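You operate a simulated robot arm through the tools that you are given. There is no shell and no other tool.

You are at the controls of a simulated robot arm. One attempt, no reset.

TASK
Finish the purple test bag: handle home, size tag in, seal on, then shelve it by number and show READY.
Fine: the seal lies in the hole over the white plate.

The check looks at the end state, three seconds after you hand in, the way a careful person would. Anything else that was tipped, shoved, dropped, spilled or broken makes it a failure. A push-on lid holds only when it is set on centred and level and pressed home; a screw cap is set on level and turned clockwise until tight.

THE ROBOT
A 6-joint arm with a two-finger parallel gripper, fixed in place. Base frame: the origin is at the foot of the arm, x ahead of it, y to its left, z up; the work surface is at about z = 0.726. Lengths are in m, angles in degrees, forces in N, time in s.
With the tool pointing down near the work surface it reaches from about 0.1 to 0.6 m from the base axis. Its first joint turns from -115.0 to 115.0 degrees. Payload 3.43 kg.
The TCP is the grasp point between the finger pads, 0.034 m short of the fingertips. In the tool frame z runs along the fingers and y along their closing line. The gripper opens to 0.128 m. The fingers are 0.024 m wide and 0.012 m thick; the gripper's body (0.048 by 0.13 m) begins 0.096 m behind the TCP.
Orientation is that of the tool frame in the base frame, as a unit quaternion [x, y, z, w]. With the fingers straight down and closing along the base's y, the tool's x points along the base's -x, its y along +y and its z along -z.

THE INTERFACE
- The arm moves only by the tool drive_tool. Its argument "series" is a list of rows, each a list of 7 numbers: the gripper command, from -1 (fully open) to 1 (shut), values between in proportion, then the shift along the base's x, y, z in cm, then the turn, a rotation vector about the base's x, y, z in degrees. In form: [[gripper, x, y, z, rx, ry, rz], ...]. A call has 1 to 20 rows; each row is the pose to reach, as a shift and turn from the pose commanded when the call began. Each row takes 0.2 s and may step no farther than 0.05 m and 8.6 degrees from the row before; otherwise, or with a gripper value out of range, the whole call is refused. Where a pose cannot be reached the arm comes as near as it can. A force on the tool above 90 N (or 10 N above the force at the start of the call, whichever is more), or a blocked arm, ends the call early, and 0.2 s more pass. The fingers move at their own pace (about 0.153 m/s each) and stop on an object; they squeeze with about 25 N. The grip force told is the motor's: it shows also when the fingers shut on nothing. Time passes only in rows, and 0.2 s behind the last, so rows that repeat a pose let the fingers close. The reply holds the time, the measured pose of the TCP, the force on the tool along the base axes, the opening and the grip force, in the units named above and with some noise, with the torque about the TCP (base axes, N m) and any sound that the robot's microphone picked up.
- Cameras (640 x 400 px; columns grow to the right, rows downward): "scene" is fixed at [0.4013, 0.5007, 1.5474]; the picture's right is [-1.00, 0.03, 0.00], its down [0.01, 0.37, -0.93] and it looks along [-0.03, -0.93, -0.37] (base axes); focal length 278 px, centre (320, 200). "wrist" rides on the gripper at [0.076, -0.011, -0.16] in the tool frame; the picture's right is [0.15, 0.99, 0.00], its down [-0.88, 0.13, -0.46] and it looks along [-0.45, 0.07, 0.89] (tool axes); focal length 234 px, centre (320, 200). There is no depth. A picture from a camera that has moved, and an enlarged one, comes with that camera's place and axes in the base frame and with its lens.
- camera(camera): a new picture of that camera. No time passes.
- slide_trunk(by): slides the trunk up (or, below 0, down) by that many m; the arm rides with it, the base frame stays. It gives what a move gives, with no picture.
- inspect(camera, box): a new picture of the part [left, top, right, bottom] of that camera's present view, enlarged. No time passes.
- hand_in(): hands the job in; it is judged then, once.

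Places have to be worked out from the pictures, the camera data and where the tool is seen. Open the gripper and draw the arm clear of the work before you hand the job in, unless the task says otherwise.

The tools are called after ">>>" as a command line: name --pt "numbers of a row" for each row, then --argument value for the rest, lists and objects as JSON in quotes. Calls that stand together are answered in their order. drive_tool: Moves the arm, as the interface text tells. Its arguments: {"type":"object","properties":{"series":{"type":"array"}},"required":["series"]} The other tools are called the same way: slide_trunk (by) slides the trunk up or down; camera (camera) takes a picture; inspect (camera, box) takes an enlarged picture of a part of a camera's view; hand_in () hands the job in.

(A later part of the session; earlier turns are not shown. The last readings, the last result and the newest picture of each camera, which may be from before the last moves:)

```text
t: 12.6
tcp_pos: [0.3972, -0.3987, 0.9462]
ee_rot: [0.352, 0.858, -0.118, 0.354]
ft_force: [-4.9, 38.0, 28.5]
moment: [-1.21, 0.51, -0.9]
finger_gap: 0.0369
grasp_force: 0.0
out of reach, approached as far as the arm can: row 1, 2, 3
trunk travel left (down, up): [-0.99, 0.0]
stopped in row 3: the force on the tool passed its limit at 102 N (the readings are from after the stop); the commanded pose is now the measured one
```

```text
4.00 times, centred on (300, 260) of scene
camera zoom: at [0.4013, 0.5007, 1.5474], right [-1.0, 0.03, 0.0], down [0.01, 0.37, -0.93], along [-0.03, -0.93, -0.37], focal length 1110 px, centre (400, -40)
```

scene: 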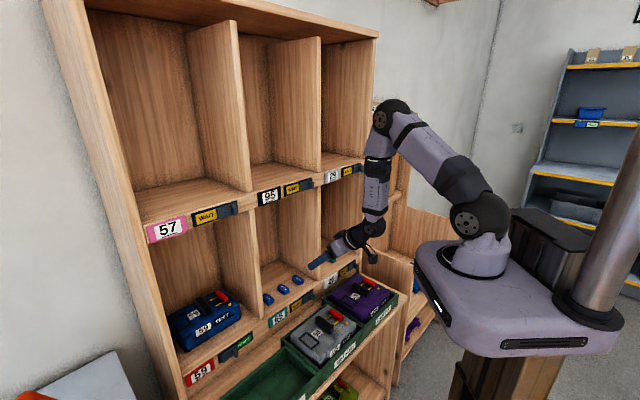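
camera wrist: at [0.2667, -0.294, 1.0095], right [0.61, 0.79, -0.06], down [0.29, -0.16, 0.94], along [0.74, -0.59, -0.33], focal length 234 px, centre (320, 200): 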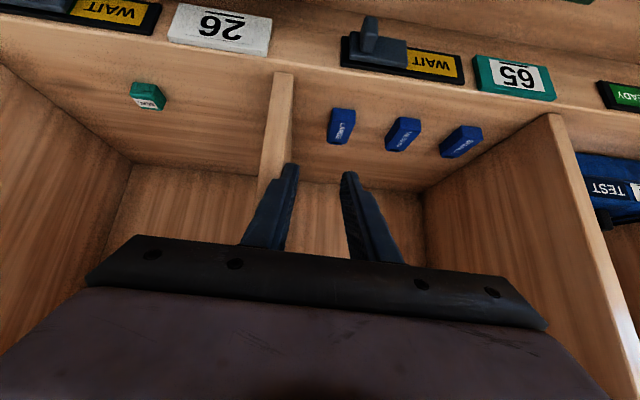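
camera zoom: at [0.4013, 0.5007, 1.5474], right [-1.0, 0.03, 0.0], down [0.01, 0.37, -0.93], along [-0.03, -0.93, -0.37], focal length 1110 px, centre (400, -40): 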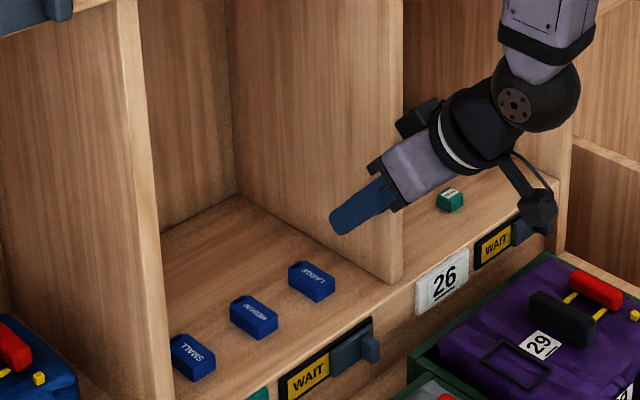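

The left finger touched the divider because this tilt isn't properly reachable: with the trunk high, the forearm points steeply down and the wrist would have to pass straight through. I'll back off from the divider first, then check beneath the platform, since lowering the trunk should let the tool tilt naturally.

>>> drive_tool --pt "0.2 -0.5 1.5 0.5 0 0 0" --pt "0.2 -2 3 1.5 0 0 0" --pt "0.2 -4.5 6 4 0 0 0"

>>> camera --camera "scene"

>>> inspect --camera "scene" --box '[400, 220, 640, 400]'

>>> inspect --camera "scene" --box '[240, 220, 420, 340]'

```text
t: 13.4
tcp_pos: [0.3641, -0.3534, 0.9911]
ee_rot: [0.364, 0.855, -0.106, 0.353]
ft_force: [-0.6, -0.8, 0.3]
moment: [0.01, 0.01, 0.02]
finger_gap: 0.0514
grasp_force: 0.1
out of reach, approached as far as the arm can: row 2, 3
trunk travel left (down, up): [-0.99, 0.0]
```

```text
taken
```

scene: 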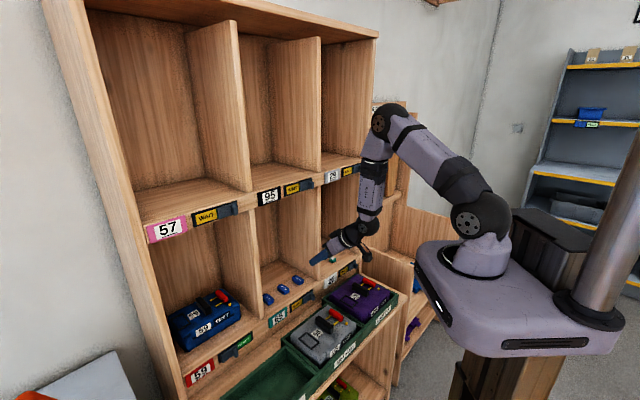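

```text
2.22 times, centred on (520, 310) of scene
camera zoom: at [0.4013, 0.5007, 1.5474], right [-1.0, 0.03, 0.0], down [0.01, 0.37, -0.93], along [-0.03, -0.93, -0.37], focal length 617 px, centre (-124, -44)
```

zoom: 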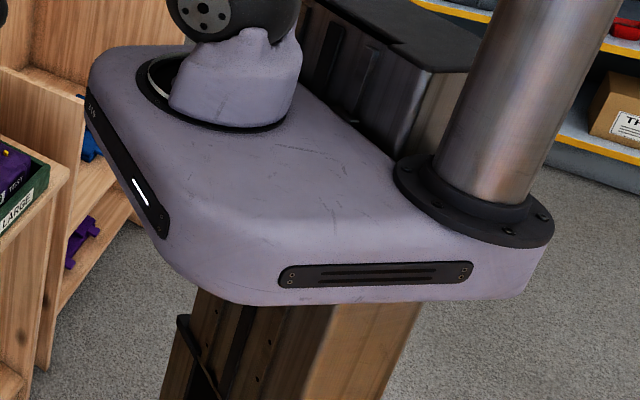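

```text
3.33 times, centred on (330, 280) of scene
camera zoom: at [0.4013, 0.5007, 1.5474], right [-1.0, 0.03, 0.0], down [0.01, 0.37, -0.93], along [-0.03, -0.93, -0.37], focal length 925 px, centre (287, -67)
```

zoom: 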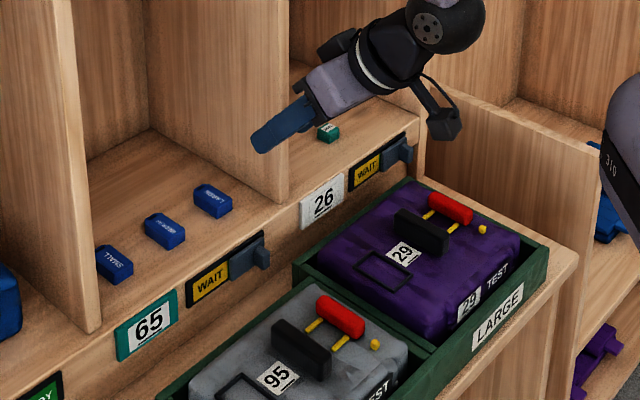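

The thing under the platform is just the robot's own lift column, so lowering the trunk is safe, and nothing on the shelf has moved. I'll bring the tool back to vertical while retreating up and away, so the trunk can then be lowered with clearance.

>>> drive_tool --pt "0.2 -2.2 1.6 3.5 3.9 4.8 0.15" --pt "0.2 -4.4 3.2 7 7.8 9.6 0.3" --pt "0.2 -6.6 4.8 10.5 11.7 14.4 0.45" --pt "0.2 -8.8 6.4 14 15.7 19.1 0.6" --pt "0.2 -11 8 17.5 19.6 23.9 0.75" --pt "0.2 -13.2 9.6 21 23.5 28.7 0.9" --pt "0.2 -15.2 11.3 24.5 27.4 33.5 1.07" --pt "0.2 -15.2 11.3 28 27.4 33.5 1.07"

>>> camera --camera "scene"

```text
t: 15.2
tcp_pos: [0.2111, -0.2386, 1.272]
ee_rot: [0.372, 0.928, -0.008, -0.001]
ft_force: [-0.2, -0.1, 0.1]
moment: [0.02, -0.02, 0.04]
finger_gap: 0.0512
grasp_force: 0.0
out of reach, approached as far as the arm can: row 3, 4
trunk travel left (down, up): [-0.99, 0.0]
```

```text
taken
```

scene: 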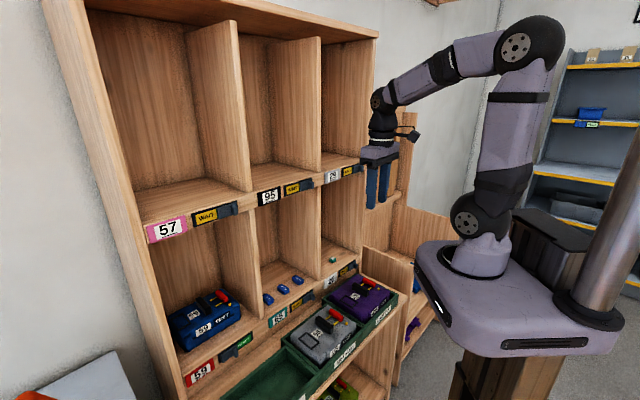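

The tool is vertical again at z = 1.272 with clear space below. I'll lower the trunk 0.30 m, which brings the fingertips to about 0.94, still well above the bags.

>>> slide_trunk --by -0.3

>>> camera --camera "scene"

```text
t: 18.2
tcp_pos: [0.2125, -0.2377, 0.9726]
ee_rot: [0.371, 0.929, -0.008, 0.001]
ft_force: [0.6, 0.2, 0.3]
moment: [-0.01, 0.0, 0.0]
finger_gap: 0.051
grasp_force: 0.1
trunk travel left (down, up): [-0.69, 0.3]
```

```text
taken
```

scene: 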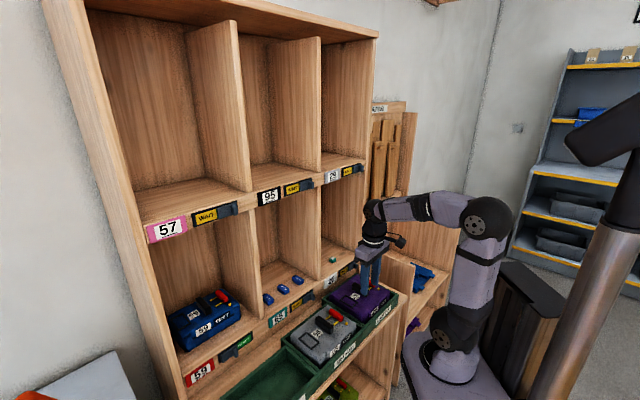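

That went cleanly. I'll raise the arm 22 cm and then lower the trunk another 0.25 m for a better posture.

>>> drive_tool --pt "0.2 0 0 4.5 0 0 0" --pt "0.2 0 0 9 0 0 0" --pt "0.2 0 0 13.5 0 0 0" --pt "0.2 0 0 18 0 0 0" --pt "0.2 0 0 22 0 0 0"

>>> slide_trunk --by -0.25

>>> camera --camera "scene"

```text
t: 19.4
tcp_pos: [0.2122, -0.2356, 1.1928]
ee_rot: [0.372, 0.928, -0.007, 0.001]
ft_force: [0.4, -1.2, -0.5]
moment: [-0.02, -0.01, -0.01]
finger_gap: 0.051
grasp_force: 0.1
trunk travel left (down, up): [-0.69, 0.3]
```

```text
t: 22.0
tcp_pos: [0.2137, -0.2358, 0.9416]
ee_rot: [0.371, 0.929, -0.008, 0.002]
ft_force: [-0.8, -0.7, -0.1]
moment: [-0.02, 0.0, -0.01]
finger_gap: 0.0514
grasp_force: 0.1
trunk travel left (down, up): [-0.44, 0.55]
```

```text
taken
```

scene: 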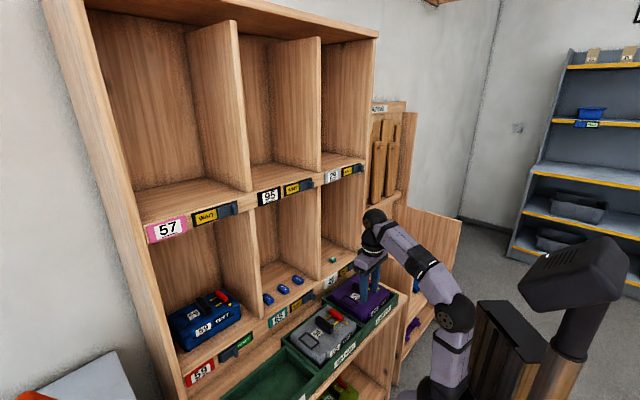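

The forearm now comes up from below, so a forward tilt should be natural. I'll tilt 45° while moving toward cubby 65, stopping short of the shelf to check that the pose is reached.

>>> drive_tool --pt "0.2 2.7 -1.6 0.5 -5.1 -5.4 -0.18" --pt "0.2 5.4 -3.2 1 -10.2 -10.8 -0.37" --pt "0.2 8.1 -4.8 1 -15.2 -16.2 -0.55" --pt "0.2 10.8 -6.4 1 -20.3 -21.6 -0.73" --pt "0.2 13.5 -8 1 -25.4 -27 -0.92" --pt "0.2 16.1 -9.65 0.9 -30.5 -32.4 -1.1"

>>> camera --camera "wrist"

>>> camera --camera "scene"

```text
t: 23.4
tcp_pos: [0.3757, -0.3329, 0.9511]
ee_rot: [0.355, 0.853, -0.145, 0.354]
ft_force: [-0.1, 0.2, -0.6]
moment: [0.0, -0.02, -0.03]
finger_gap: 0.051
grasp_force: 0.1
trunk travel left (down, up): [-0.44, 0.55]
```

```text
taken
camera wrist: at [0.249, -0.2228, 1.0115], right [0.63, 0.77, -0.1], down [0.3, -0.12, 0.95], along [0.72, -0.62, -0.31], focal length 234 px, centre (320, 200)
```

wrist: 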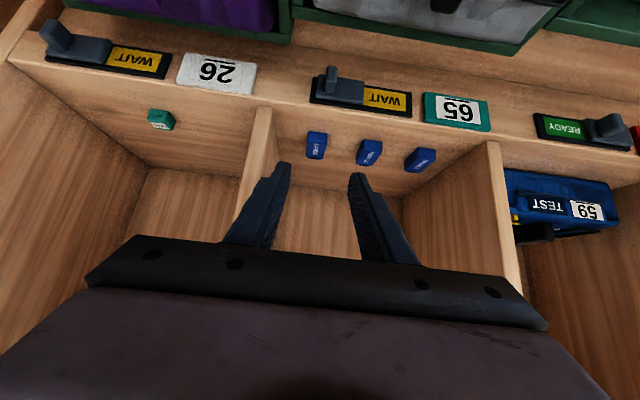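

```text
taken
```

scene: 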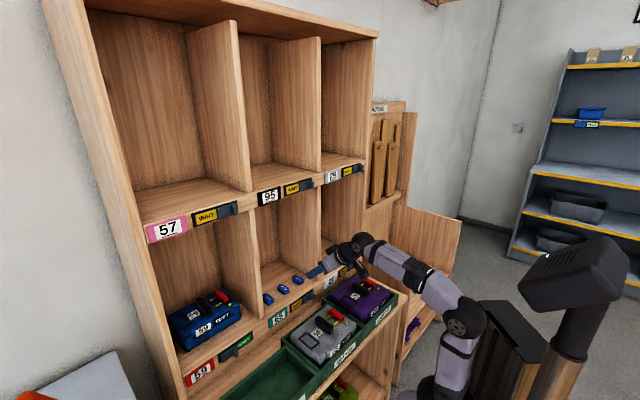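

The pose was reached exactly. I'll enlarge the tags in this view for a refined position and shelf angle.

>>> inspect --camera "wrist" --box '[270, 100, 450, 210]'

>>> inspect --camera "wrist" --box '[60, 20, 280, 160]'

```text
3.56 times, centred on (360, 155) of wrist
camera zoom: at [0.249, -0.2228, 1.0115], right [0.63, 0.77, -0.1], down [0.3, -0.12, 0.95], along [0.72, -0.62, -0.31], focal length 833 px, centre (178, 360)
```

zoom: 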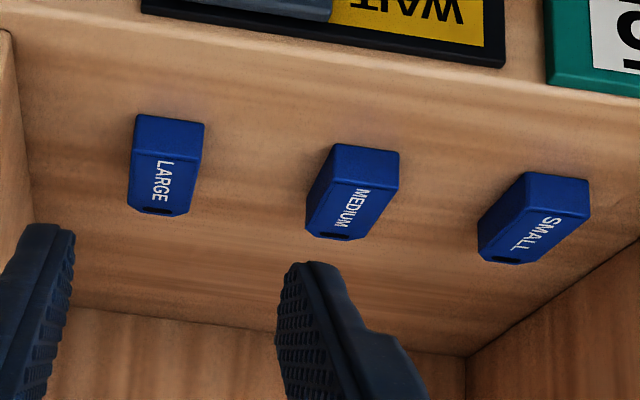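

```text
2.86 times, centred on (170, 90) of wrist
camera zoom: at [0.249, -0.2228, 1.0115], right [0.63, 0.77, -0.1], down [0.3, -0.12, 0.95], along [0.72, -0.62, -0.31], focal length 669 px, centre (749, 514)
```

zoom: 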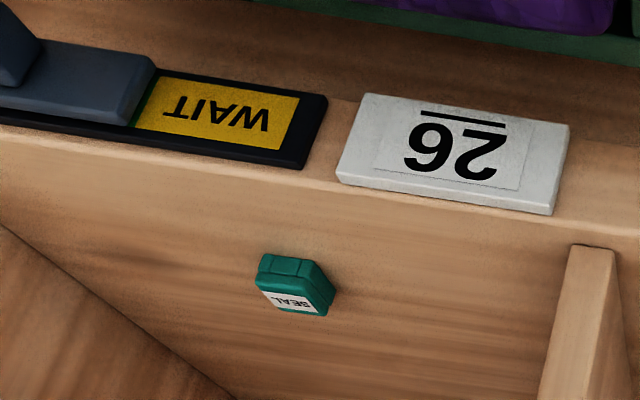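

Combining views, the LARGE tag's top centre is at normal 0.629, lateral 0.025, z 0.843; it is about 25 x 42 x 18 mm and lies square to the shelf. I'll move to just above it, then check before descending.

>>> drive_tool --pt "0.2 1.9 -2.0 -1 0 0 0" --pt "0.2 3.8 -4.1 -2 0 0 0" --pt "0.2 5.6 -6.1 -3 0 0 0" --pt "0.2 7.4 -8.1 -4 0 0 0"

>>> camera --camera "wrist"

>>> inspect --camera "scene" --box '[245, 230, 345, 310]'

```text
t: 24.4
tcp_pos: [0.4477, -0.4117, 0.9104]
ee_rot: [0.355, 0.853, -0.145, 0.353]
ft_force: [-0.1, 0.4, -0.2]
moment: [-0.02, 0.02, -0.02]
finger_gap: 0.0513
grasp_force: 0.1
trunk travel left (down, up): [-0.44, 0.55]
```

```text
taken
camera wrist: at [0.3222, -0.3017, 0.9703], right [0.63, 0.77, -0.1], down [0.3, -0.12, 0.94], along [0.72, -0.62, -0.31], focal length 234 px, centre (320, 200)
```

wrist: 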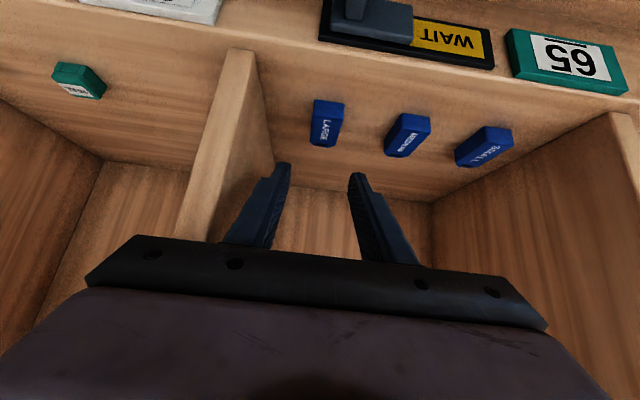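

```text
5.00 times, centred on (295, 270) of scene
camera zoom: at [0.4013, 0.5007, 1.5474], right [-1.0, 0.03, 0.0], down [0.01, 0.37, -0.93], along [-0.03, -0.93, -0.37], focal length 1388 px, centre (445, -150)
```

zoom: 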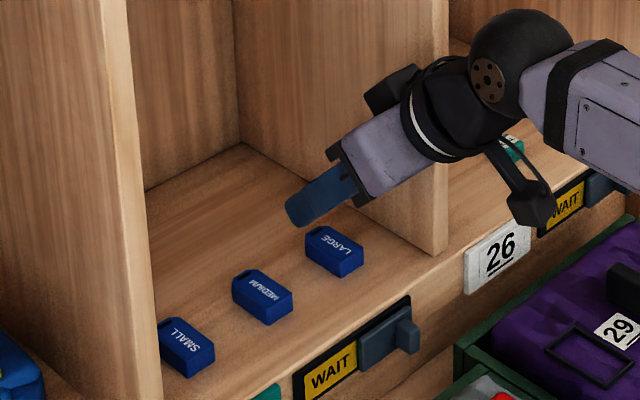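

The tag is centred between the fingers laterally. One enlarged look to confirm its depth before going down.

>>> inspect --camera "wrist" --box '[260, 80, 400, 200]'

```text
3.33 times, centred on (330, 140) of wrist
camera zoom: at [0.3222, -0.3017, 0.9703], right [0.63, 0.77, -0.1], down [0.3, -0.12, 0.94], along [0.72, -0.62, -0.31], focal length 781 px, centre (287, 400)
```

zoom: 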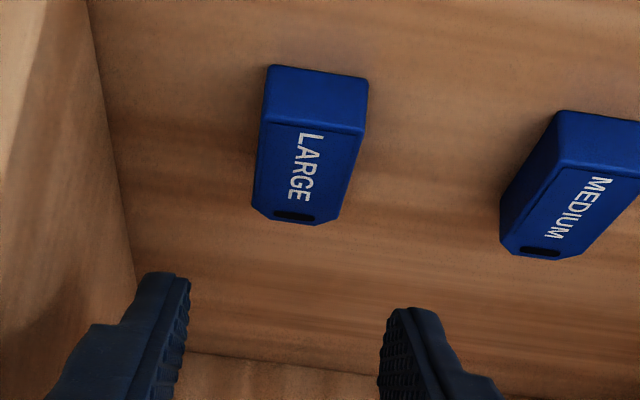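

All views agree (normal about 0.627, lateral 0.026). I'll descend straight down to TCP z = 0.870 and look from both cameras.

>>> drive_tool --pt "0.2 0.1 -0.15 -2 0 0 0" --pt "0.2 0.1 -0.15 -4 0 0 0"

>>> inspect --camera "wrist" --box '[230, 80, 410, 230]'

>>> inspect --camera "scene" --box '[260, 250, 330, 310]'

```text
t: 25.0
tcp_pos: [0.4481, -0.4138, 0.8697]
ee_rot: [0.355, 0.853, -0.145, 0.353]
ft_force: [0.1, 0.6, 0.2]
moment: [0.01, -0.03, -0.02]
finger_gap: 0.0514
grasp_force: 0.1
trunk travel left (down, up): [-0.44, 0.55]
```

```text
2.67 times, centred on (320, 155) of wrist
camera zoom: at [0.3228, -0.3043, 0.9302], right [0.63, 0.77, -0.1], down [0.3, -0.12, 0.94], along [0.72, -0.62, -0.31], focal length 624 px, centre (320, 320)
```

zoom: 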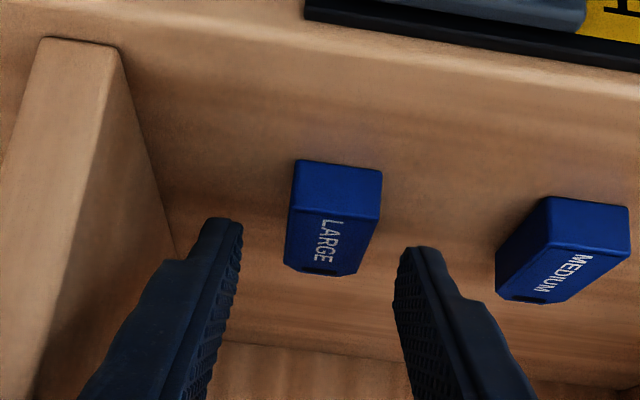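

```text
6.67 times, centred on (295, 280) of scene
camera zoom: at [0.4013, 0.5007, 1.5474], right [-1.0, 0.03, 0.0], down [0.01, 0.37, -0.93], along [-0.03, -0.93, -0.37], focal length 1851 px, centre (487, -333)
```

zoom: 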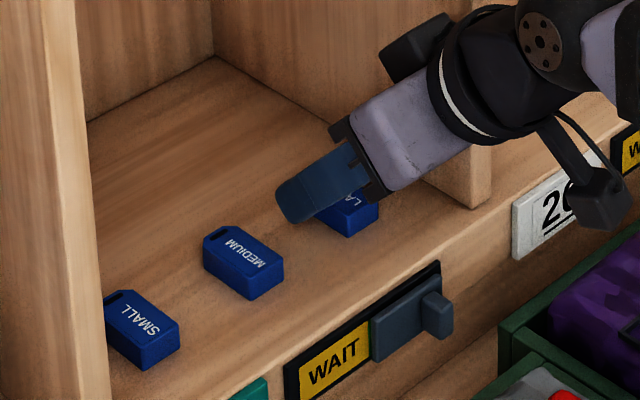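

The tag is about 2.5 mm left of the tool centre and its depth is right. I'll shift 2 mm left, lower 3 mm and close on it.

>>> drive_tool --pt "0.2 0.15 0.15 0 0 0 0" --pt "0.2 0.15 0.15 -0.35 0 0 0" --pt "0.2 0.15 0.15 -0.35 0 0 0" --pt "0.5 0.15 0.15 -0.35 0 0 0" --pt "0.8 0.15 0.15 -0.35 0 0 0" --pt "0.8 0.15 0.15 -0.35 0 0 0"

>>> inspect --camera "wrist" --box '[230, 80, 410, 230]'

>>> inspect --camera "scene" --box '[260, 250, 330, 310]'

```text
t: 26.4
tcp_pos: [0.4497, -0.413, 0.8669]
ee_rot: [0.355, 0.853, -0.146, 0.353]
ft_force: [0.6, 0.0, 0.2]
moment: [-0.01, -0.01, -0.01]
finger_gap: 0.0242
grasp_force: 25.3
trunk travel left (down, up): [-0.44, 0.55]
```

```text
2.67 times, centred on (320, 155) of wrist
camera zoom: at [0.3244, -0.3032, 0.9272], right [0.63, 0.77, -0.1], down [0.3, -0.12, 0.94], along [0.72, -0.62, -0.31], focal length 624 px, centre (320, 320)
```

zoom: 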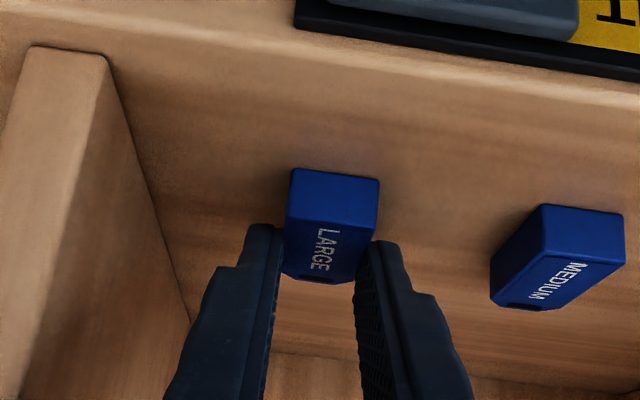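

```text
6.67 times, centred on (295, 280) of scene
camera zoom: at [0.4013, 0.5007, 1.5474], right [-1.0, 0.03, 0.0], down [0.01, 0.37, -0.93], along [-0.03, -0.93, -0.37], focal length 1851 px, centre (487, -333)
```

zoom: 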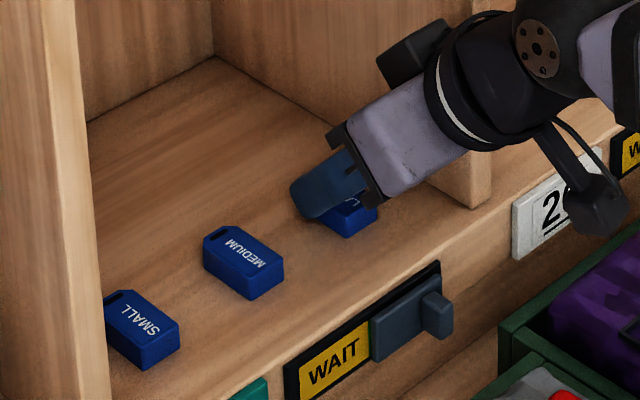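

The tag is held: gap 24.2 mm at full grip. I'll lift it 3 cm and check it stays level.

>>> drive_tool --pt "0.8 0 0 1.5 0 0 0" --pt "0.8 0 0 3.5 0 0 0"

>>> inspect --camera "wrist" --box '[230, 80, 410, 230]'

>>> inspect --camera "scene" --box '[260, 240, 330, 300]'

```text
t: 27.0
tcp_pos: [0.452, -0.4123, 0.9023]
ee_rot: [0.354, 0.853, -0.146, 0.353]
ft_force: [0.9, -0.4, -0.1]
moment: [0.01, 0.02, -0.01]
finger_gap: 0.0244
grasp_force: 25.0
trunk travel left (down, up): [-0.44, 0.55]
```

```text
2.67 times, centred on (320, 155) of wrist
camera zoom: at [0.325, -0.3015, 0.9619], right [0.63, 0.77, -0.1], down [0.3, -0.12, 0.94], along [0.72, -0.62, -0.31], focal length 624 px, centre (320, 320)
```

zoom: 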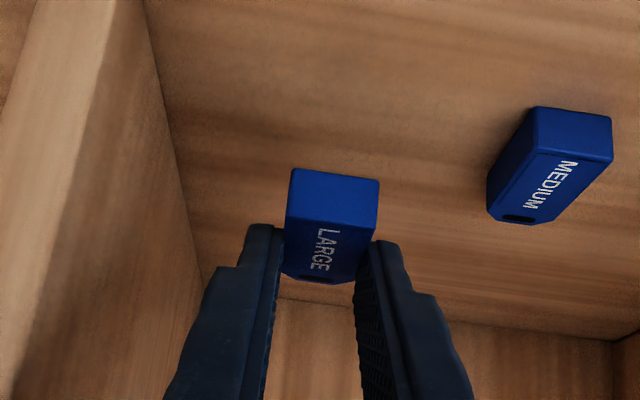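

```text
6.67 times, centred on (295, 270) of scene
camera zoom: at [0.4013, 0.5007, 1.5474], right [-1.0, 0.03, 0.0], down [0.01, 0.37, -0.93], along [-0.03, -0.93, -0.37], focal length 1851 px, centre (487, -267)
```

zoom: 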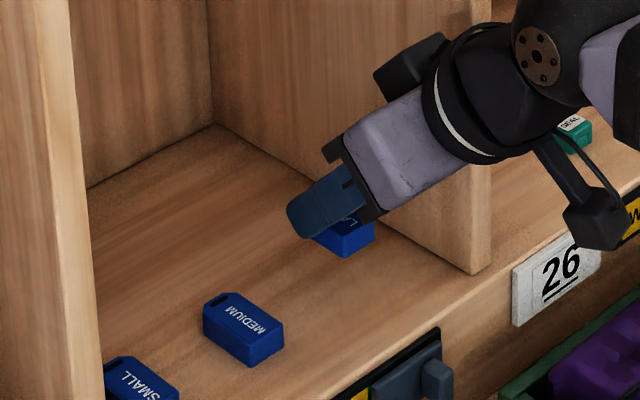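

The tag is held and unchanged in the grip. I'll retreat straight out of the cubby, then move sideways over the purple bag, keeping the tag well above everything.

>>> drive_tool --pt "0.8 -1.5 1.5 2 0 0 0" --pt "0.8 -4.5 4.5 3.5 0 0 0" --pt "0.8 -7.5 7.5 5 0 0 0" --pt "0.8 -10.5 10.5 6.5 0 0 0" --pt "0.8 -13.5 13.5 7 0 0 0" --pt "0.8 -15.5 14 7 0 0 0" --pt "0.8 -18.2 11.5 7 0 0 0" --pt "0.8 -21 8.9 7 0 0 0"

>>> camera --camera "wrist"

>>> camera --camera "scene"

```text
t: 28.8
tcp_pos: [0.2482, -0.3441, 0.9827]
ee_rot: [0.355, 0.853, -0.146, 0.353]
ft_force: [-0.4, -0.8, 0.3]
moment: [-0.02, 0.02, 0.0]
finger_gap: 0.0243
grasp_force: 25.1
out of reach, approached as far as the arm can: row 5, 6, 7, 8
trunk travel left (down, up): [-0.44, 0.55]
```

```text
taken
camera wrist: at [0.1217, -0.2349, 1.0421], right [0.63, 0.77, -0.1], down [0.3, -0.12, 0.94], along [0.72, -0.62, -0.31], focal length 234 px, centre (320, 200)
```

wrist: 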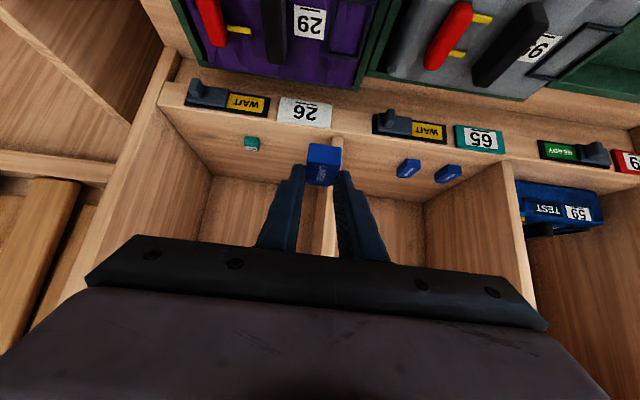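

```text
taken
```

scene: 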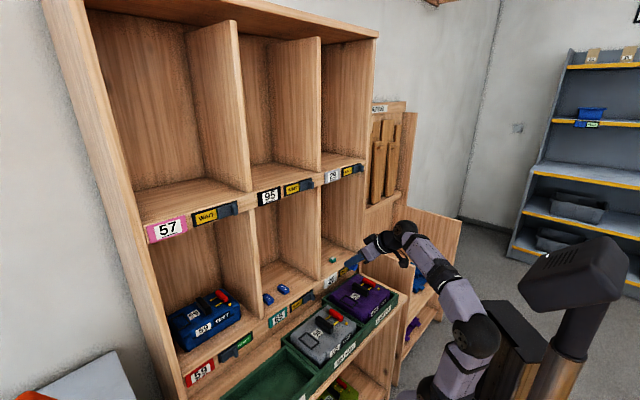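

The tag is still held, though the arm stopped about 2 cm short of the commanded spot with this tilt. I'll test whether the pose stays reachable when lowering 5 cm; the tag remains well above the bag.

>>> drive_tool --pt "0.8 0 0 -2.5 0 0 0" --pt "0.8 0 0 -5 0 0 0"

>>> camera --camera "wrist"

>>> inspect --camera "scene" --box '[320, 200, 520, 400]'

```text
t: 29.4
tcp_pos: [0.2521, -0.3574, 0.932]
ee_rot: [0.353, 0.855, -0.143, 0.352]
ft_force: [-0.8, -0.3, -0.4]
moment: [-0.01, 0.03, -0.06]
finger_gap: 0.0246
grasp_force: 25.2
out of reach, approached as far as the arm can: row 1, 2
trunk travel left (down, up): [-0.44, 0.55]
```

```text
taken
camera wrist: at [0.1244, -0.2482, 0.9933], right [0.63, 0.77, -0.1], down [0.31, -0.13, 0.94], along [0.72, -0.62, -0.31], focal length 234 px, centre (320, 200)
```

wrist: 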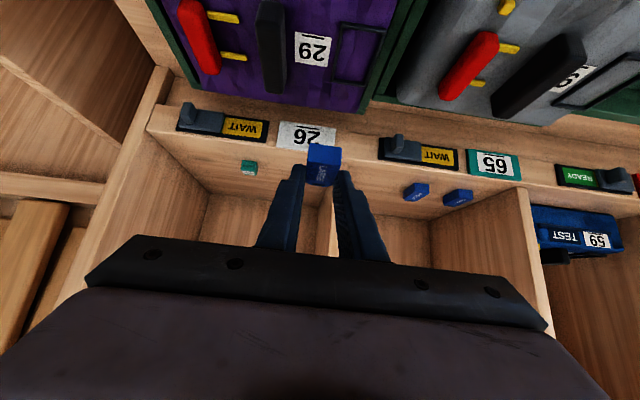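

```text
2.00 times, centred on (420, 300) of scene
camera zoom: at [0.4013, 0.5007, 1.5474], right [-1.0, 0.03, 0.0], down [0.01, 0.37, -0.93], along [-0.03, -0.93, -0.37], focal length 555 px, centre (120, 0)
```

zoom: 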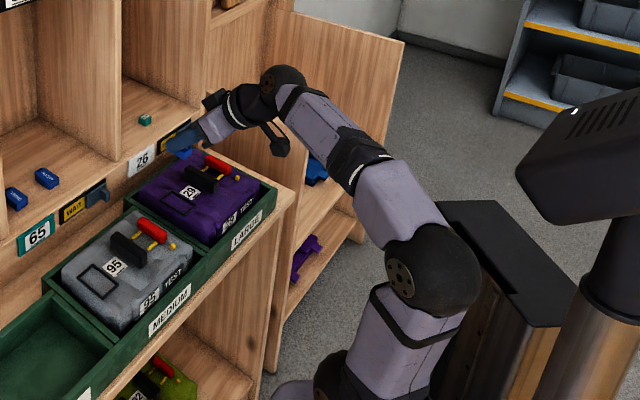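

The reach limit behaves like the shoulder's backward lean, so a lower trunk will allow placing on the bag. I'll raise the arm 22 cm and then lower the trunk by 0.22 m.

>>> drive_tool --pt "0.8 0 0 4.4 0 0 0" --pt "0.8 0 0 8.8 0 0 0" --pt "0.8 0 0 13.2 0 0 0" --pt "0.8 0 0 17.6 0 0 0" --pt "0.8 0 0 22 0 0 0"

>>> slide_trunk --by -0.22

>>> camera --camera "wrist"

>>> camera --camera "scene"

```text
t: 30.6
tcp_pos: [0.245, -0.3508, 1.1387]
ee_rot: [0.355, 0.854, -0.145, 0.353]
ft_force: [-0.8, 1.0, 0.5]
moment: [-0.06, 0.0, -0.08]
finger_gap: 0.0244
grasp_force: 25.3
out of reach, approached as far as the arm can: row 5
trunk travel left (down, up): [-0.44, 0.55]
```

```text
t: 32.9
tcp_pos: [0.2458, -0.3518, 0.9181]
ee_rot: [0.354, 0.854, -0.145, 0.354]
ft_force: [0.2, 0.1, -0.2]
moment: [0.0, 0.0, -0.02]
finger_gap: 0.0245
grasp_force: 25.0
trunk travel left (down, up): [-0.22, 0.77]
```

```text
taken
camera wrist: at [0.1201, -0.2423, 0.978], right [0.63, 0.77, -0.1], down [0.3, -0.12, 0.94], along [0.72, -0.62, -0.31], focal length 234 px, centre (320, 200)
```

wrist: 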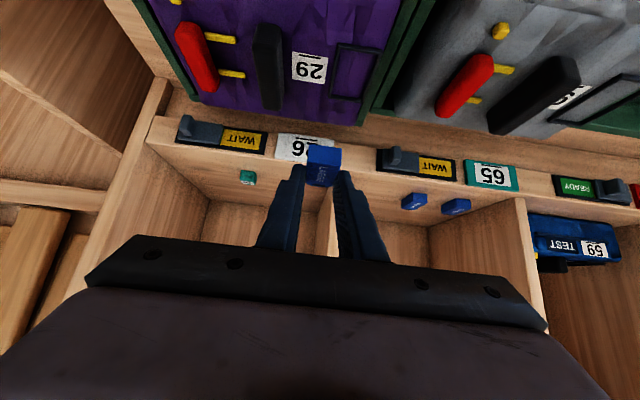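

```text
taken
```

scene: 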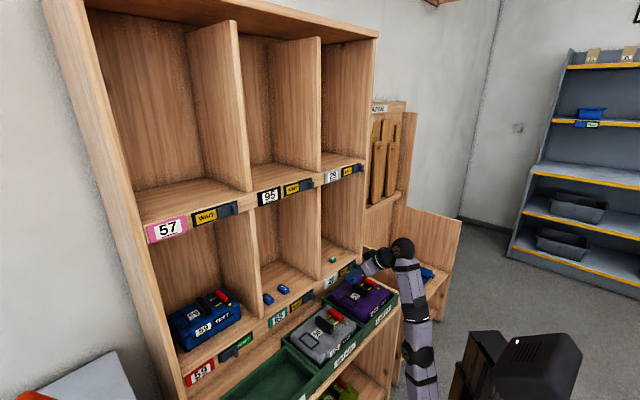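

Now the bag with its frame is in view and the tag is held above it. I'll enlarge both views to locate the frame precisely.

>>> inspect --camera "wrist" --box '[270, 20, 430, 130]'

>>> inspect --camera "scene" --box '[325, 255, 395, 310]'

>>> inspect --camera "wrist" --box '[270, 120, 370, 210]'

```text
3.64 times, centred on (350, 75) of wrist
camera zoom: at [0.1201, -0.2423, 0.978], right [0.63, 0.77, -0.1], down [0.3, -0.12, 0.94], along [0.72, -0.62, -0.31], focal length 852 px, centre (211, 654)
```

zoom: 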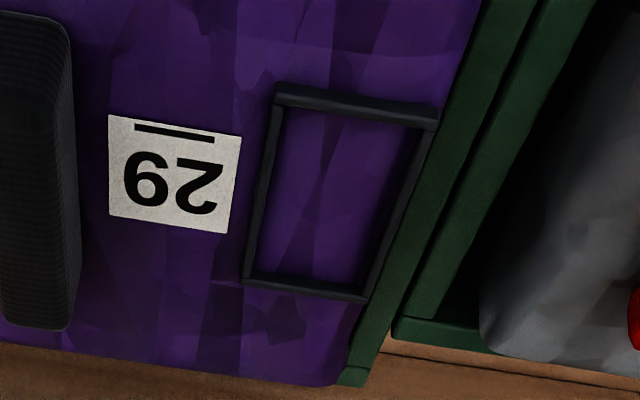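

```text
7.27 times, centred on (360, 282) of scene
camera zoom: at [0.4013, 0.5007, 1.5474], right [-1.0, 0.03, 0.0], down [0.01, 0.37, -0.93], along [-0.03, -0.93, -0.37], focal length 2019 px, centre (29, -400)
```

zoom: 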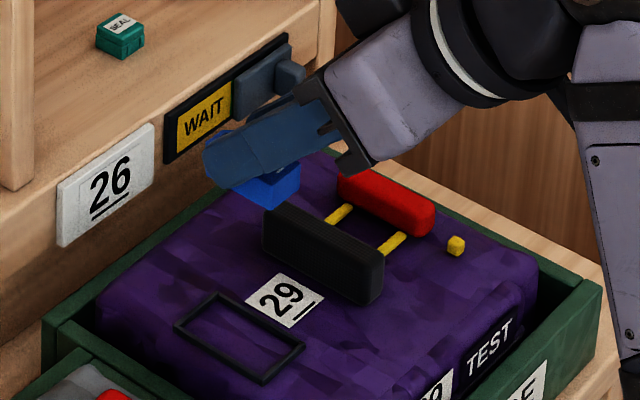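

```text
4.44 times, centred on (320, 165) of wrist
camera zoom: at [0.1201, -0.2423, 0.978], right [0.63, 0.77, -0.1], down [0.3, -0.12, 0.94], along [0.72, -0.62, -0.31], focal length 1041 px, centre (320, 356)
```

zoom: 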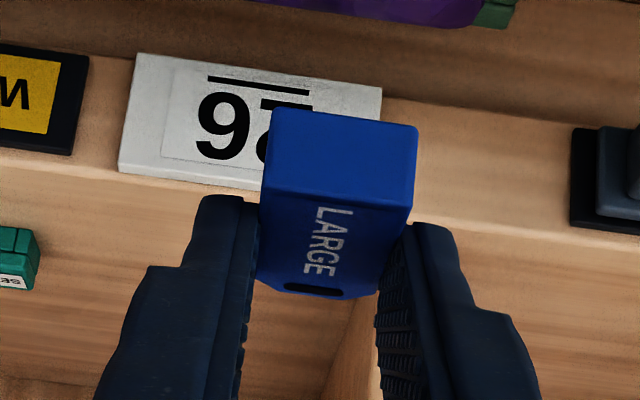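

The frame opening is about 32 x 52 mm, centred near normal 0.4245, lateral -0.057, with its top at z ≈ 0.801. The tag (24 x 42 mm) hangs with its bottom about 36 mm below the TCP. I'll move over the frame, stopping with the tag about 2-3 cm above it.

>>> drive_tool --pt "0.8 0.4 0.9 -2 0 0 0" --pt "0.8 0.8 1.8 -4 0 0 0" --pt "0.8 0.8 1.8 -5.3 0 0 0"

>>> camera --camera "wrist"

>>> inspect --camera "scene" --box '[325, 255, 395, 310]'

>>> inspect --camera "wrist" --box '[260, 80, 420, 210]'

```text
t: 33.7
tcp_pos: [0.2546, -0.3339, 0.8645]
ee_rot: [0.355, 0.853, -0.146, 0.354]
ft_force: [-0.4, -0.1, -0.3]
moment: [0.03, -0.01, -0.02]
finger_gap: 0.0247
grasp_force: 25.5
trunk travel left (down, up): [-0.22, 0.77]
```

```text
taken
camera wrist: at [0.1278, -0.2235, 0.9254], right [0.63, 0.77, -0.1], down [0.3, -0.12, 0.94], along [0.72, -0.62, -0.31], focal length 234 px, centre (320, 200)
```

wrist: 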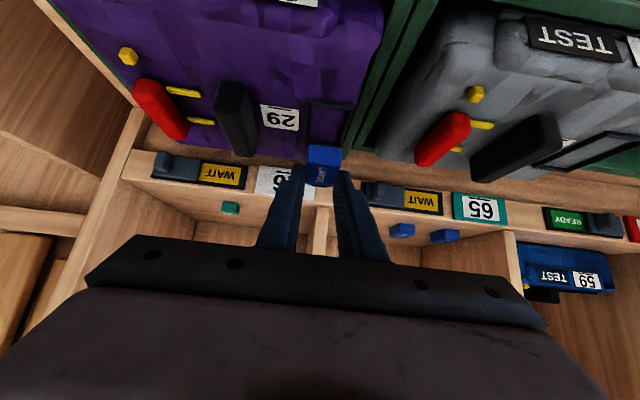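

```text
7.27 times, centred on (360, 282) of scene
camera zoom: at [0.4013, 0.5007, 1.5474], right [-1.0, 0.03, 0.0], down [0.01, 0.37, -0.93], along [-0.03, -0.93, -0.37], focal length 2019 px, centre (29, -400)
```

zoom: 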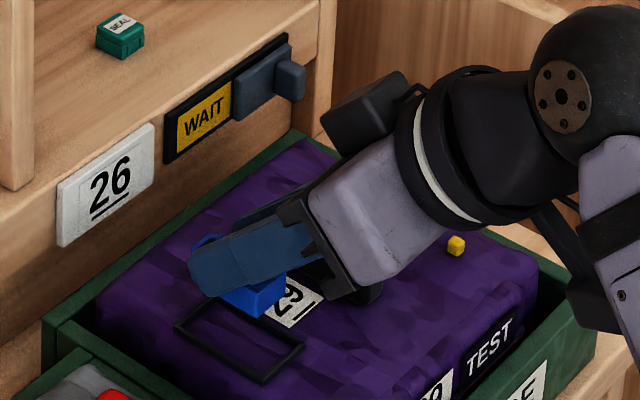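

```text
3.08 times, centred on (340, 145) of wrist
camera zoom: at [0.1278, -0.2235, 0.9254], right [0.63, 0.77, -0.1], down [0.3, -0.12, 0.94], along [0.72, -0.62, -0.31], focal length 720 px, centre (258, 369)
```

zoom: 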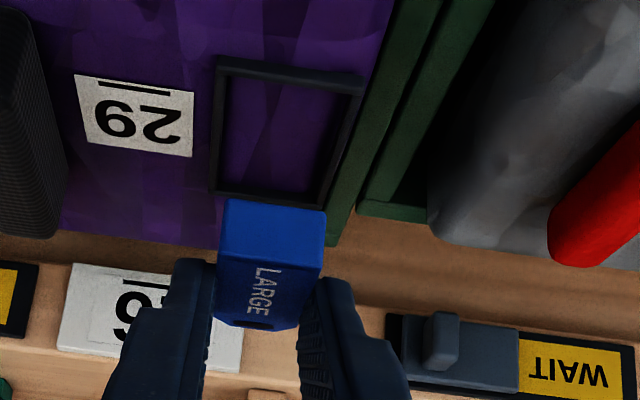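

The tag sits over the frame centre laterally (-0.056 against -0.056) with a few millimetres to spare front and back. I'll lower 2.5 cm and check again.

>>> drive_tool --pt "0.8 0 0 -1.2 0 0 0" --pt "0.8 0 0 -2.4 0 0 0"

>>> inspect --camera "scene" --box '[335, 270, 385, 310]'

>>> inspect --camera "wrist" --box '[260, 100, 400, 210]'

```text
t: 34.3
tcp_pos: [0.2543, -0.3342, 0.8411]
ee_rot: [0.355, 0.853, -0.146, 0.352]
ft_force: [0.5, 0.3, 0.2]
moment: [0.02, 0.0, -0.02]
finger_gap: 0.024
grasp_force: 25.2
trunk travel left (down, up): [-0.22, 0.77]
```

```text
10.00 times, centred on (360, 290) of scene
camera zoom: at [0.4013, 0.5007, 1.5474], right [-1.0, 0.03, 0.0], down [0.01, 0.37, -0.93], along [-0.03, -0.93, -0.37], focal length 2776 px, centre (-80, -700)
```

zoom: 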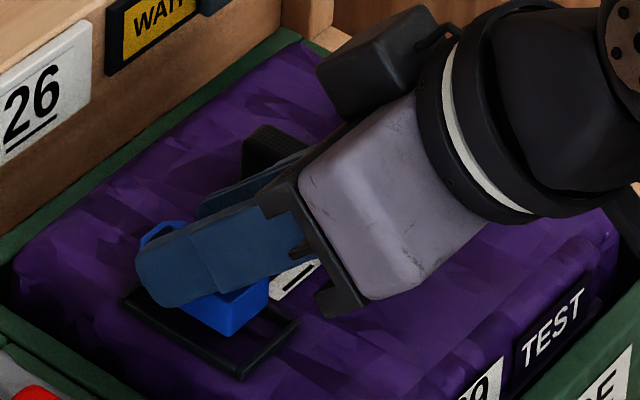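

```text
3.64 times, centred on (330, 155) of wrist
camera zoom: at [0.1282, -0.224, 0.9018], right [0.63, 0.77, -0.1], down [0.3, -0.12, 0.94], along [0.72, -0.62, -0.31], focal length 852 px, centre (284, 364)
```

zoom: 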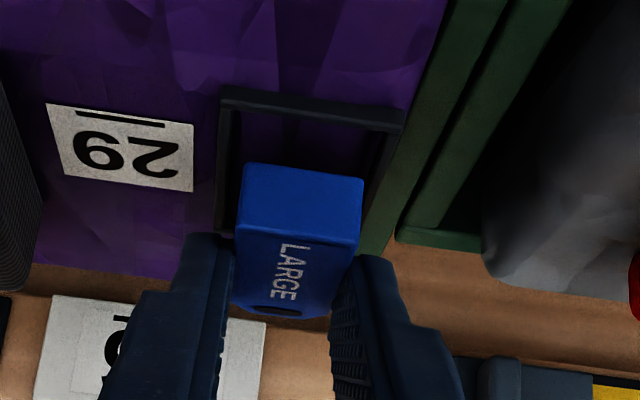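

The tag is just above the frame, centred sideways, with about 7 mm clearance in front and 3 mm behind. I'll shift 2 mm toward the robot and lower 7 mm, watching the force.

>>> drive_tool --pt "0.8 -0.14 0.14 0 0 0 0" --pt "0.8 -0.14 0.14 -0.4 0 0 0" --pt "0.8 -0.14 0.14 -0.7 0 0 0"

>>> inspect --camera "scene" --box '[335, 270, 385, 310]'

>>> inspect --camera "wrist" --box '[260, 100, 400, 210]'

```text
t: 35.1
tcp_pos: [0.253, -0.3318, 0.8345]
ee_rot: [0.355, 0.853, -0.146, 0.353]
ft_force: [0.2, 0.0, 0.0]
moment: [0.01, 0.04, 0.0]
finger_gap: 0.0245
grasp_force: 24.9
trunk travel left (down, up): [-0.22, 0.77]
```

```text
10.00 times, centred on (360, 290) of scene
camera zoom: at [0.4013, 0.5007, 1.5474], right [-1.0, 0.03, 0.0], down [0.01, 0.37, -0.93], along [-0.03, -0.93, -0.37], focal length 2776 px, centre (-80, -700)
```

zoom: 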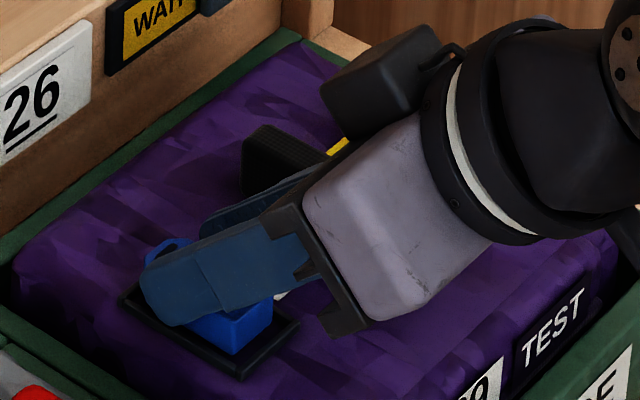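

```text
3.64 times, centred on (330, 155) of wrist
camera zoom: at [0.1265, -0.223, 0.8942], right [0.63, 0.77, -0.1], down [0.3, -0.12, 0.94], along [0.72, -0.62, -0.31], focal length 852 px, centre (284, 364)
```

zoom: 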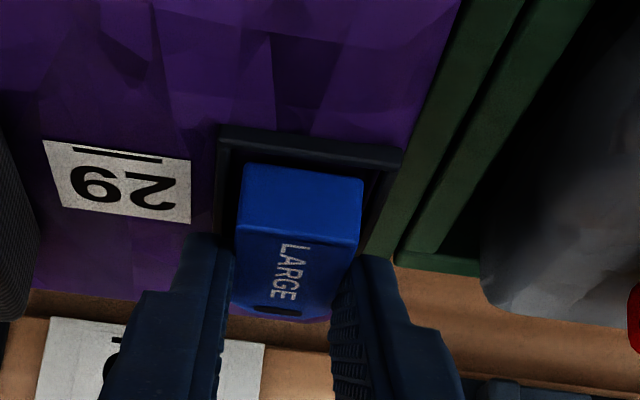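

The tag is now level with the frame opening and clear of all bars. I'll lower 1.5 mm more, then open gently to release it into the frame.

>>> drive_tool --pt "0.8 0 0 -0.15 0 0 0" --pt "0.8 0 0 -0.15 0 0 0" --pt "0.55 0 0 -0.15 0 0 0" --pt "0.45 0 0 -0.15 0 0 0" --pt "0.45 0 0 -0.15 0 0 0"

>>> inspect --camera "scene" --box '[335, 270, 385, 310]'

>>> inspect --camera "wrist" --box '[260, 100, 400, 210]'

```text
t: 36.3
tcp_pos: [0.2518, -0.3325, 0.8344]
ee_rot: [0.355, 0.854, -0.144, 0.353]
ft_force: [-0.9, 0.0, 0.5]
moment: [-0.01, -0.03, -0.02]
finger_gap: 0.0352
grasp_force: 0.1
trunk travel left (down, up): [-0.22, 0.77]
```

```text
10.00 times, centred on (360, 290) of scene
camera zoom: at [0.4013, 0.5007, 1.5474], right [-1.0, 0.03, 0.0], down [0.01, 0.37, -0.93], along [-0.03, -0.93, -0.37], focal length 2776 px, centre (-80, -700)
```

zoom: 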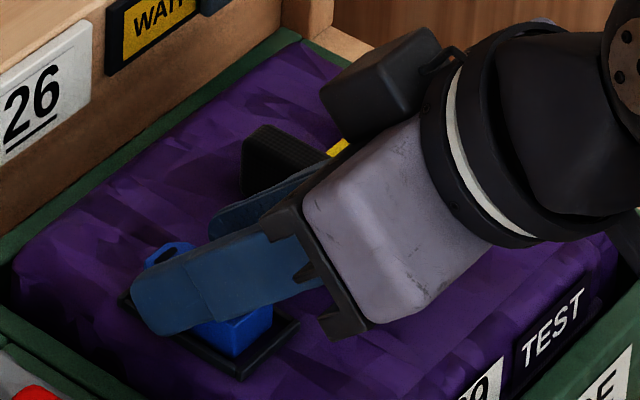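

```text
3.64 times, centred on (330, 155) of wrist
camera zoom: at [0.1264, -0.223, 0.8929], right [0.63, 0.77, -0.1], down [0.3, -0.12, 0.94], along [0.72, -0.62, -0.31], focal length 852 px, centre (284, 364)
```

zoom: 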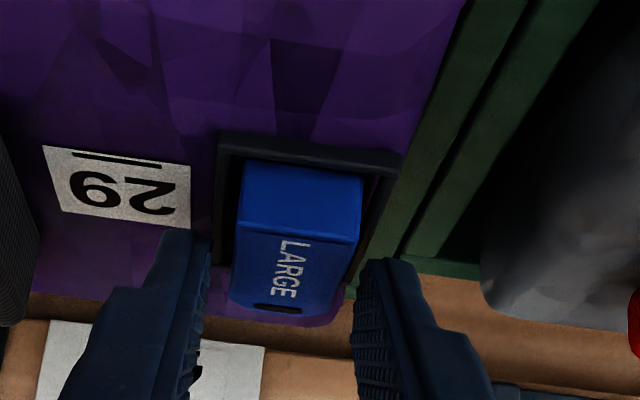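

The tag is free and sits inside the frame. I'll open a little wider, raise straight up 7 cm and look at the result.

>>> drive_tool --pt "0.35 0 0 0 0 0 0" --pt "0.35 0 0 2 0 0 0" --pt "0.35 0 0 4.5 0 0 0" --pt "0.35 0 0 8 0 0 0"

>>> inspect --camera "scene" --box '[335, 265, 385, 305]'

>>> inspect --camera "wrist" --box '[250, 20, 430, 150]'

```text
t: 37.3
tcp_pos: [0.254, -0.3325, 0.912]
ee_rot: [0.355, 0.854, -0.145, 0.353]
ft_force: [0.6, 0.5, 0.4]
moment: [-0.07, -0.03, 0.03]
finger_gap: 0.0416
grasp_force: 0.0
trunk travel left (down, up): [-0.22, 0.77]
```

```text
10.00 times, centred on (360, 285) of scene
camera zoom: at [0.4013, 0.5007, 1.5474], right [-1.0, 0.03, 0.0], down [0.01, 0.37, -0.93], along [-0.03, -0.93, -0.37], focal length 2776 px, centre (-80, -650)
```

zoom: 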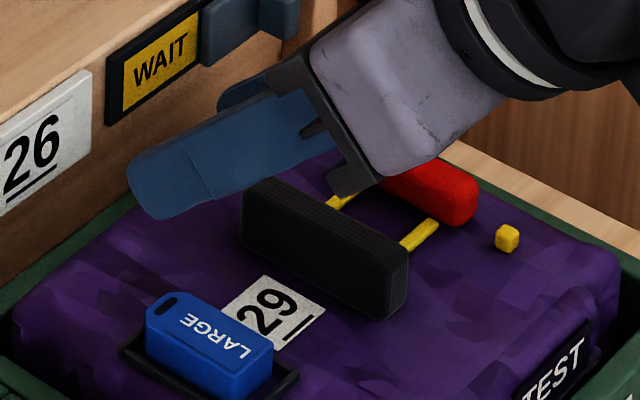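

```text
3.08 times, centred on (340, 85) of wrist
camera zoom: at [0.1283, -0.2225, 0.9725], right [0.63, 0.77, -0.1], down [0.31, -0.12, 0.94], along [0.72, -0.62, -0.31], focal length 720 px, centre (258, 554)
```

zoom: 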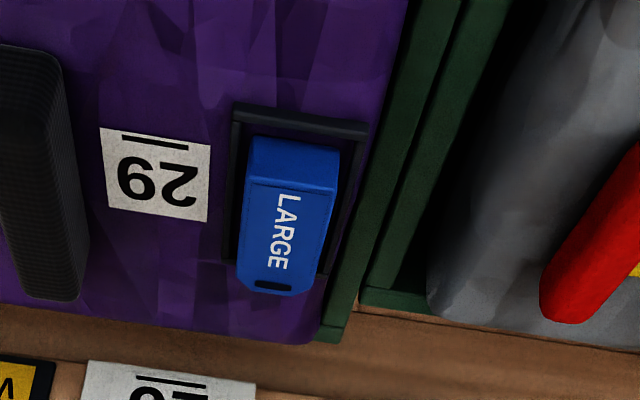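

The LARGE tag looks seated. I'll zoom in tightly to confirm it isn't riding up on a frame bar.

>>> inspect --camera "scene" --box '[340, 287, 372, 310]'

>>> inspect --camera "wrist" --box '[300, 40, 380, 110]'

```text
16.00 times, centred on (356, 298) of scene
camera zoom: at [0.4013, 0.5007, 1.5474], right [-1.0, 0.03, 0.0], down [0.01, 0.37, -0.93], along [-0.03, -0.93, -0.37], focal length 4442 px, centre (-256, -1376)
```

zoom: 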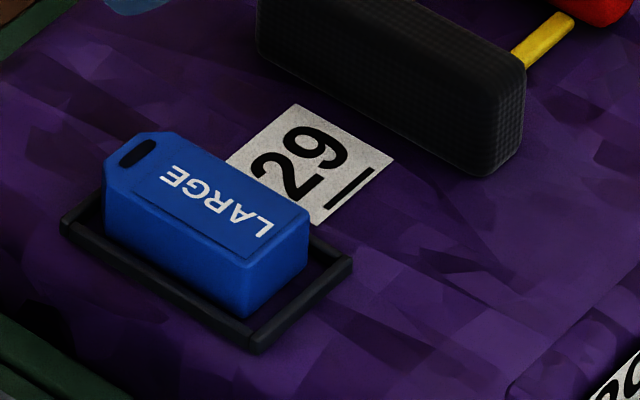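

```text
5.71 times, centred on (340, 75) of wrist
camera zoom: at [0.1283, -0.2225, 0.9725], right [0.63, 0.77, -0.1], down [0.31, -0.12, 0.94], along [0.72, -0.62, -0.31], focal length 1338 px, centre (206, 914)
```

zoom: 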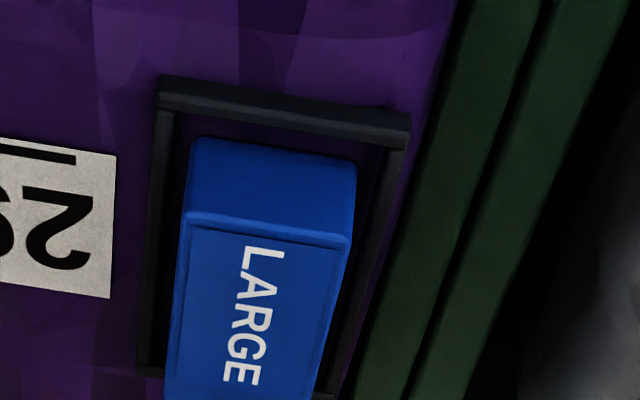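

The tag lies flat inside the frame with clearance all round. Next is the seal: I'll raise the trunk 0.37 m to a height suited to both the seal's cubby and the peg, then take a closer look at the seal from the scene camera.

>>> slide_trunk --by 0.37

>>> inspect --camera "scene" --box '[322, 250, 346, 270]'

>>> camera --camera "scene"

```text
t: 40.9
tcp_pos: [0.2544, -0.3316, 1.2825]
ee_rot: [0.355, 0.853, -0.146, 0.353]
ft_force: [-0.7, -0.3, -0.3]
moment: [-0.02, 0.01, 0.0]
finger_gap: 0.0416
grasp_force: 0.1
trunk travel left (down, up): [-0.59, 0.4]
```

```text
16.00 times, centred on (334, 260) of scene
camera zoom: at [0.4013, 0.5007, 1.5474], right [-1.0, 0.03, 0.0], down [0.01, 0.37, -0.93], along [-0.03, -0.93, -0.37], focal length 4442 px, centre (96, -760)
```

zoom: 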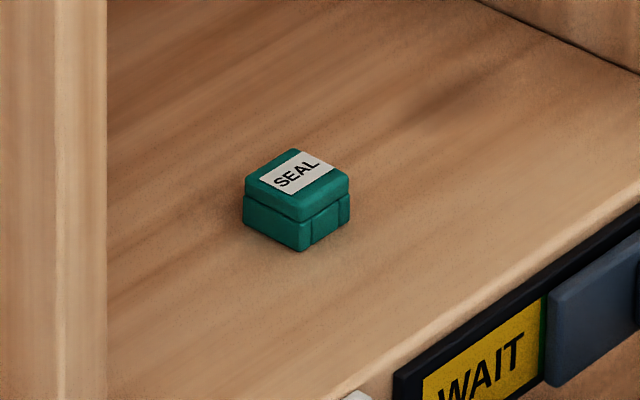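

```text
taken
```

scene: 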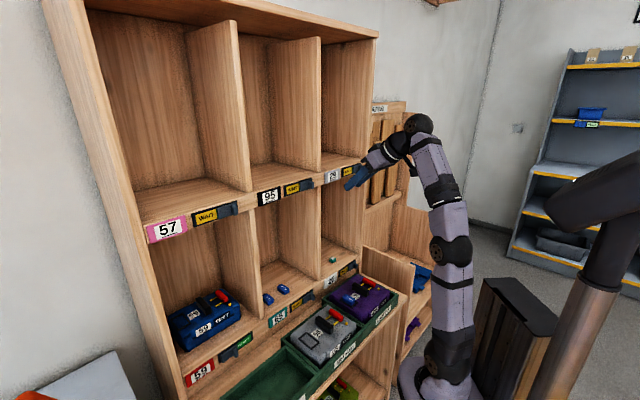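

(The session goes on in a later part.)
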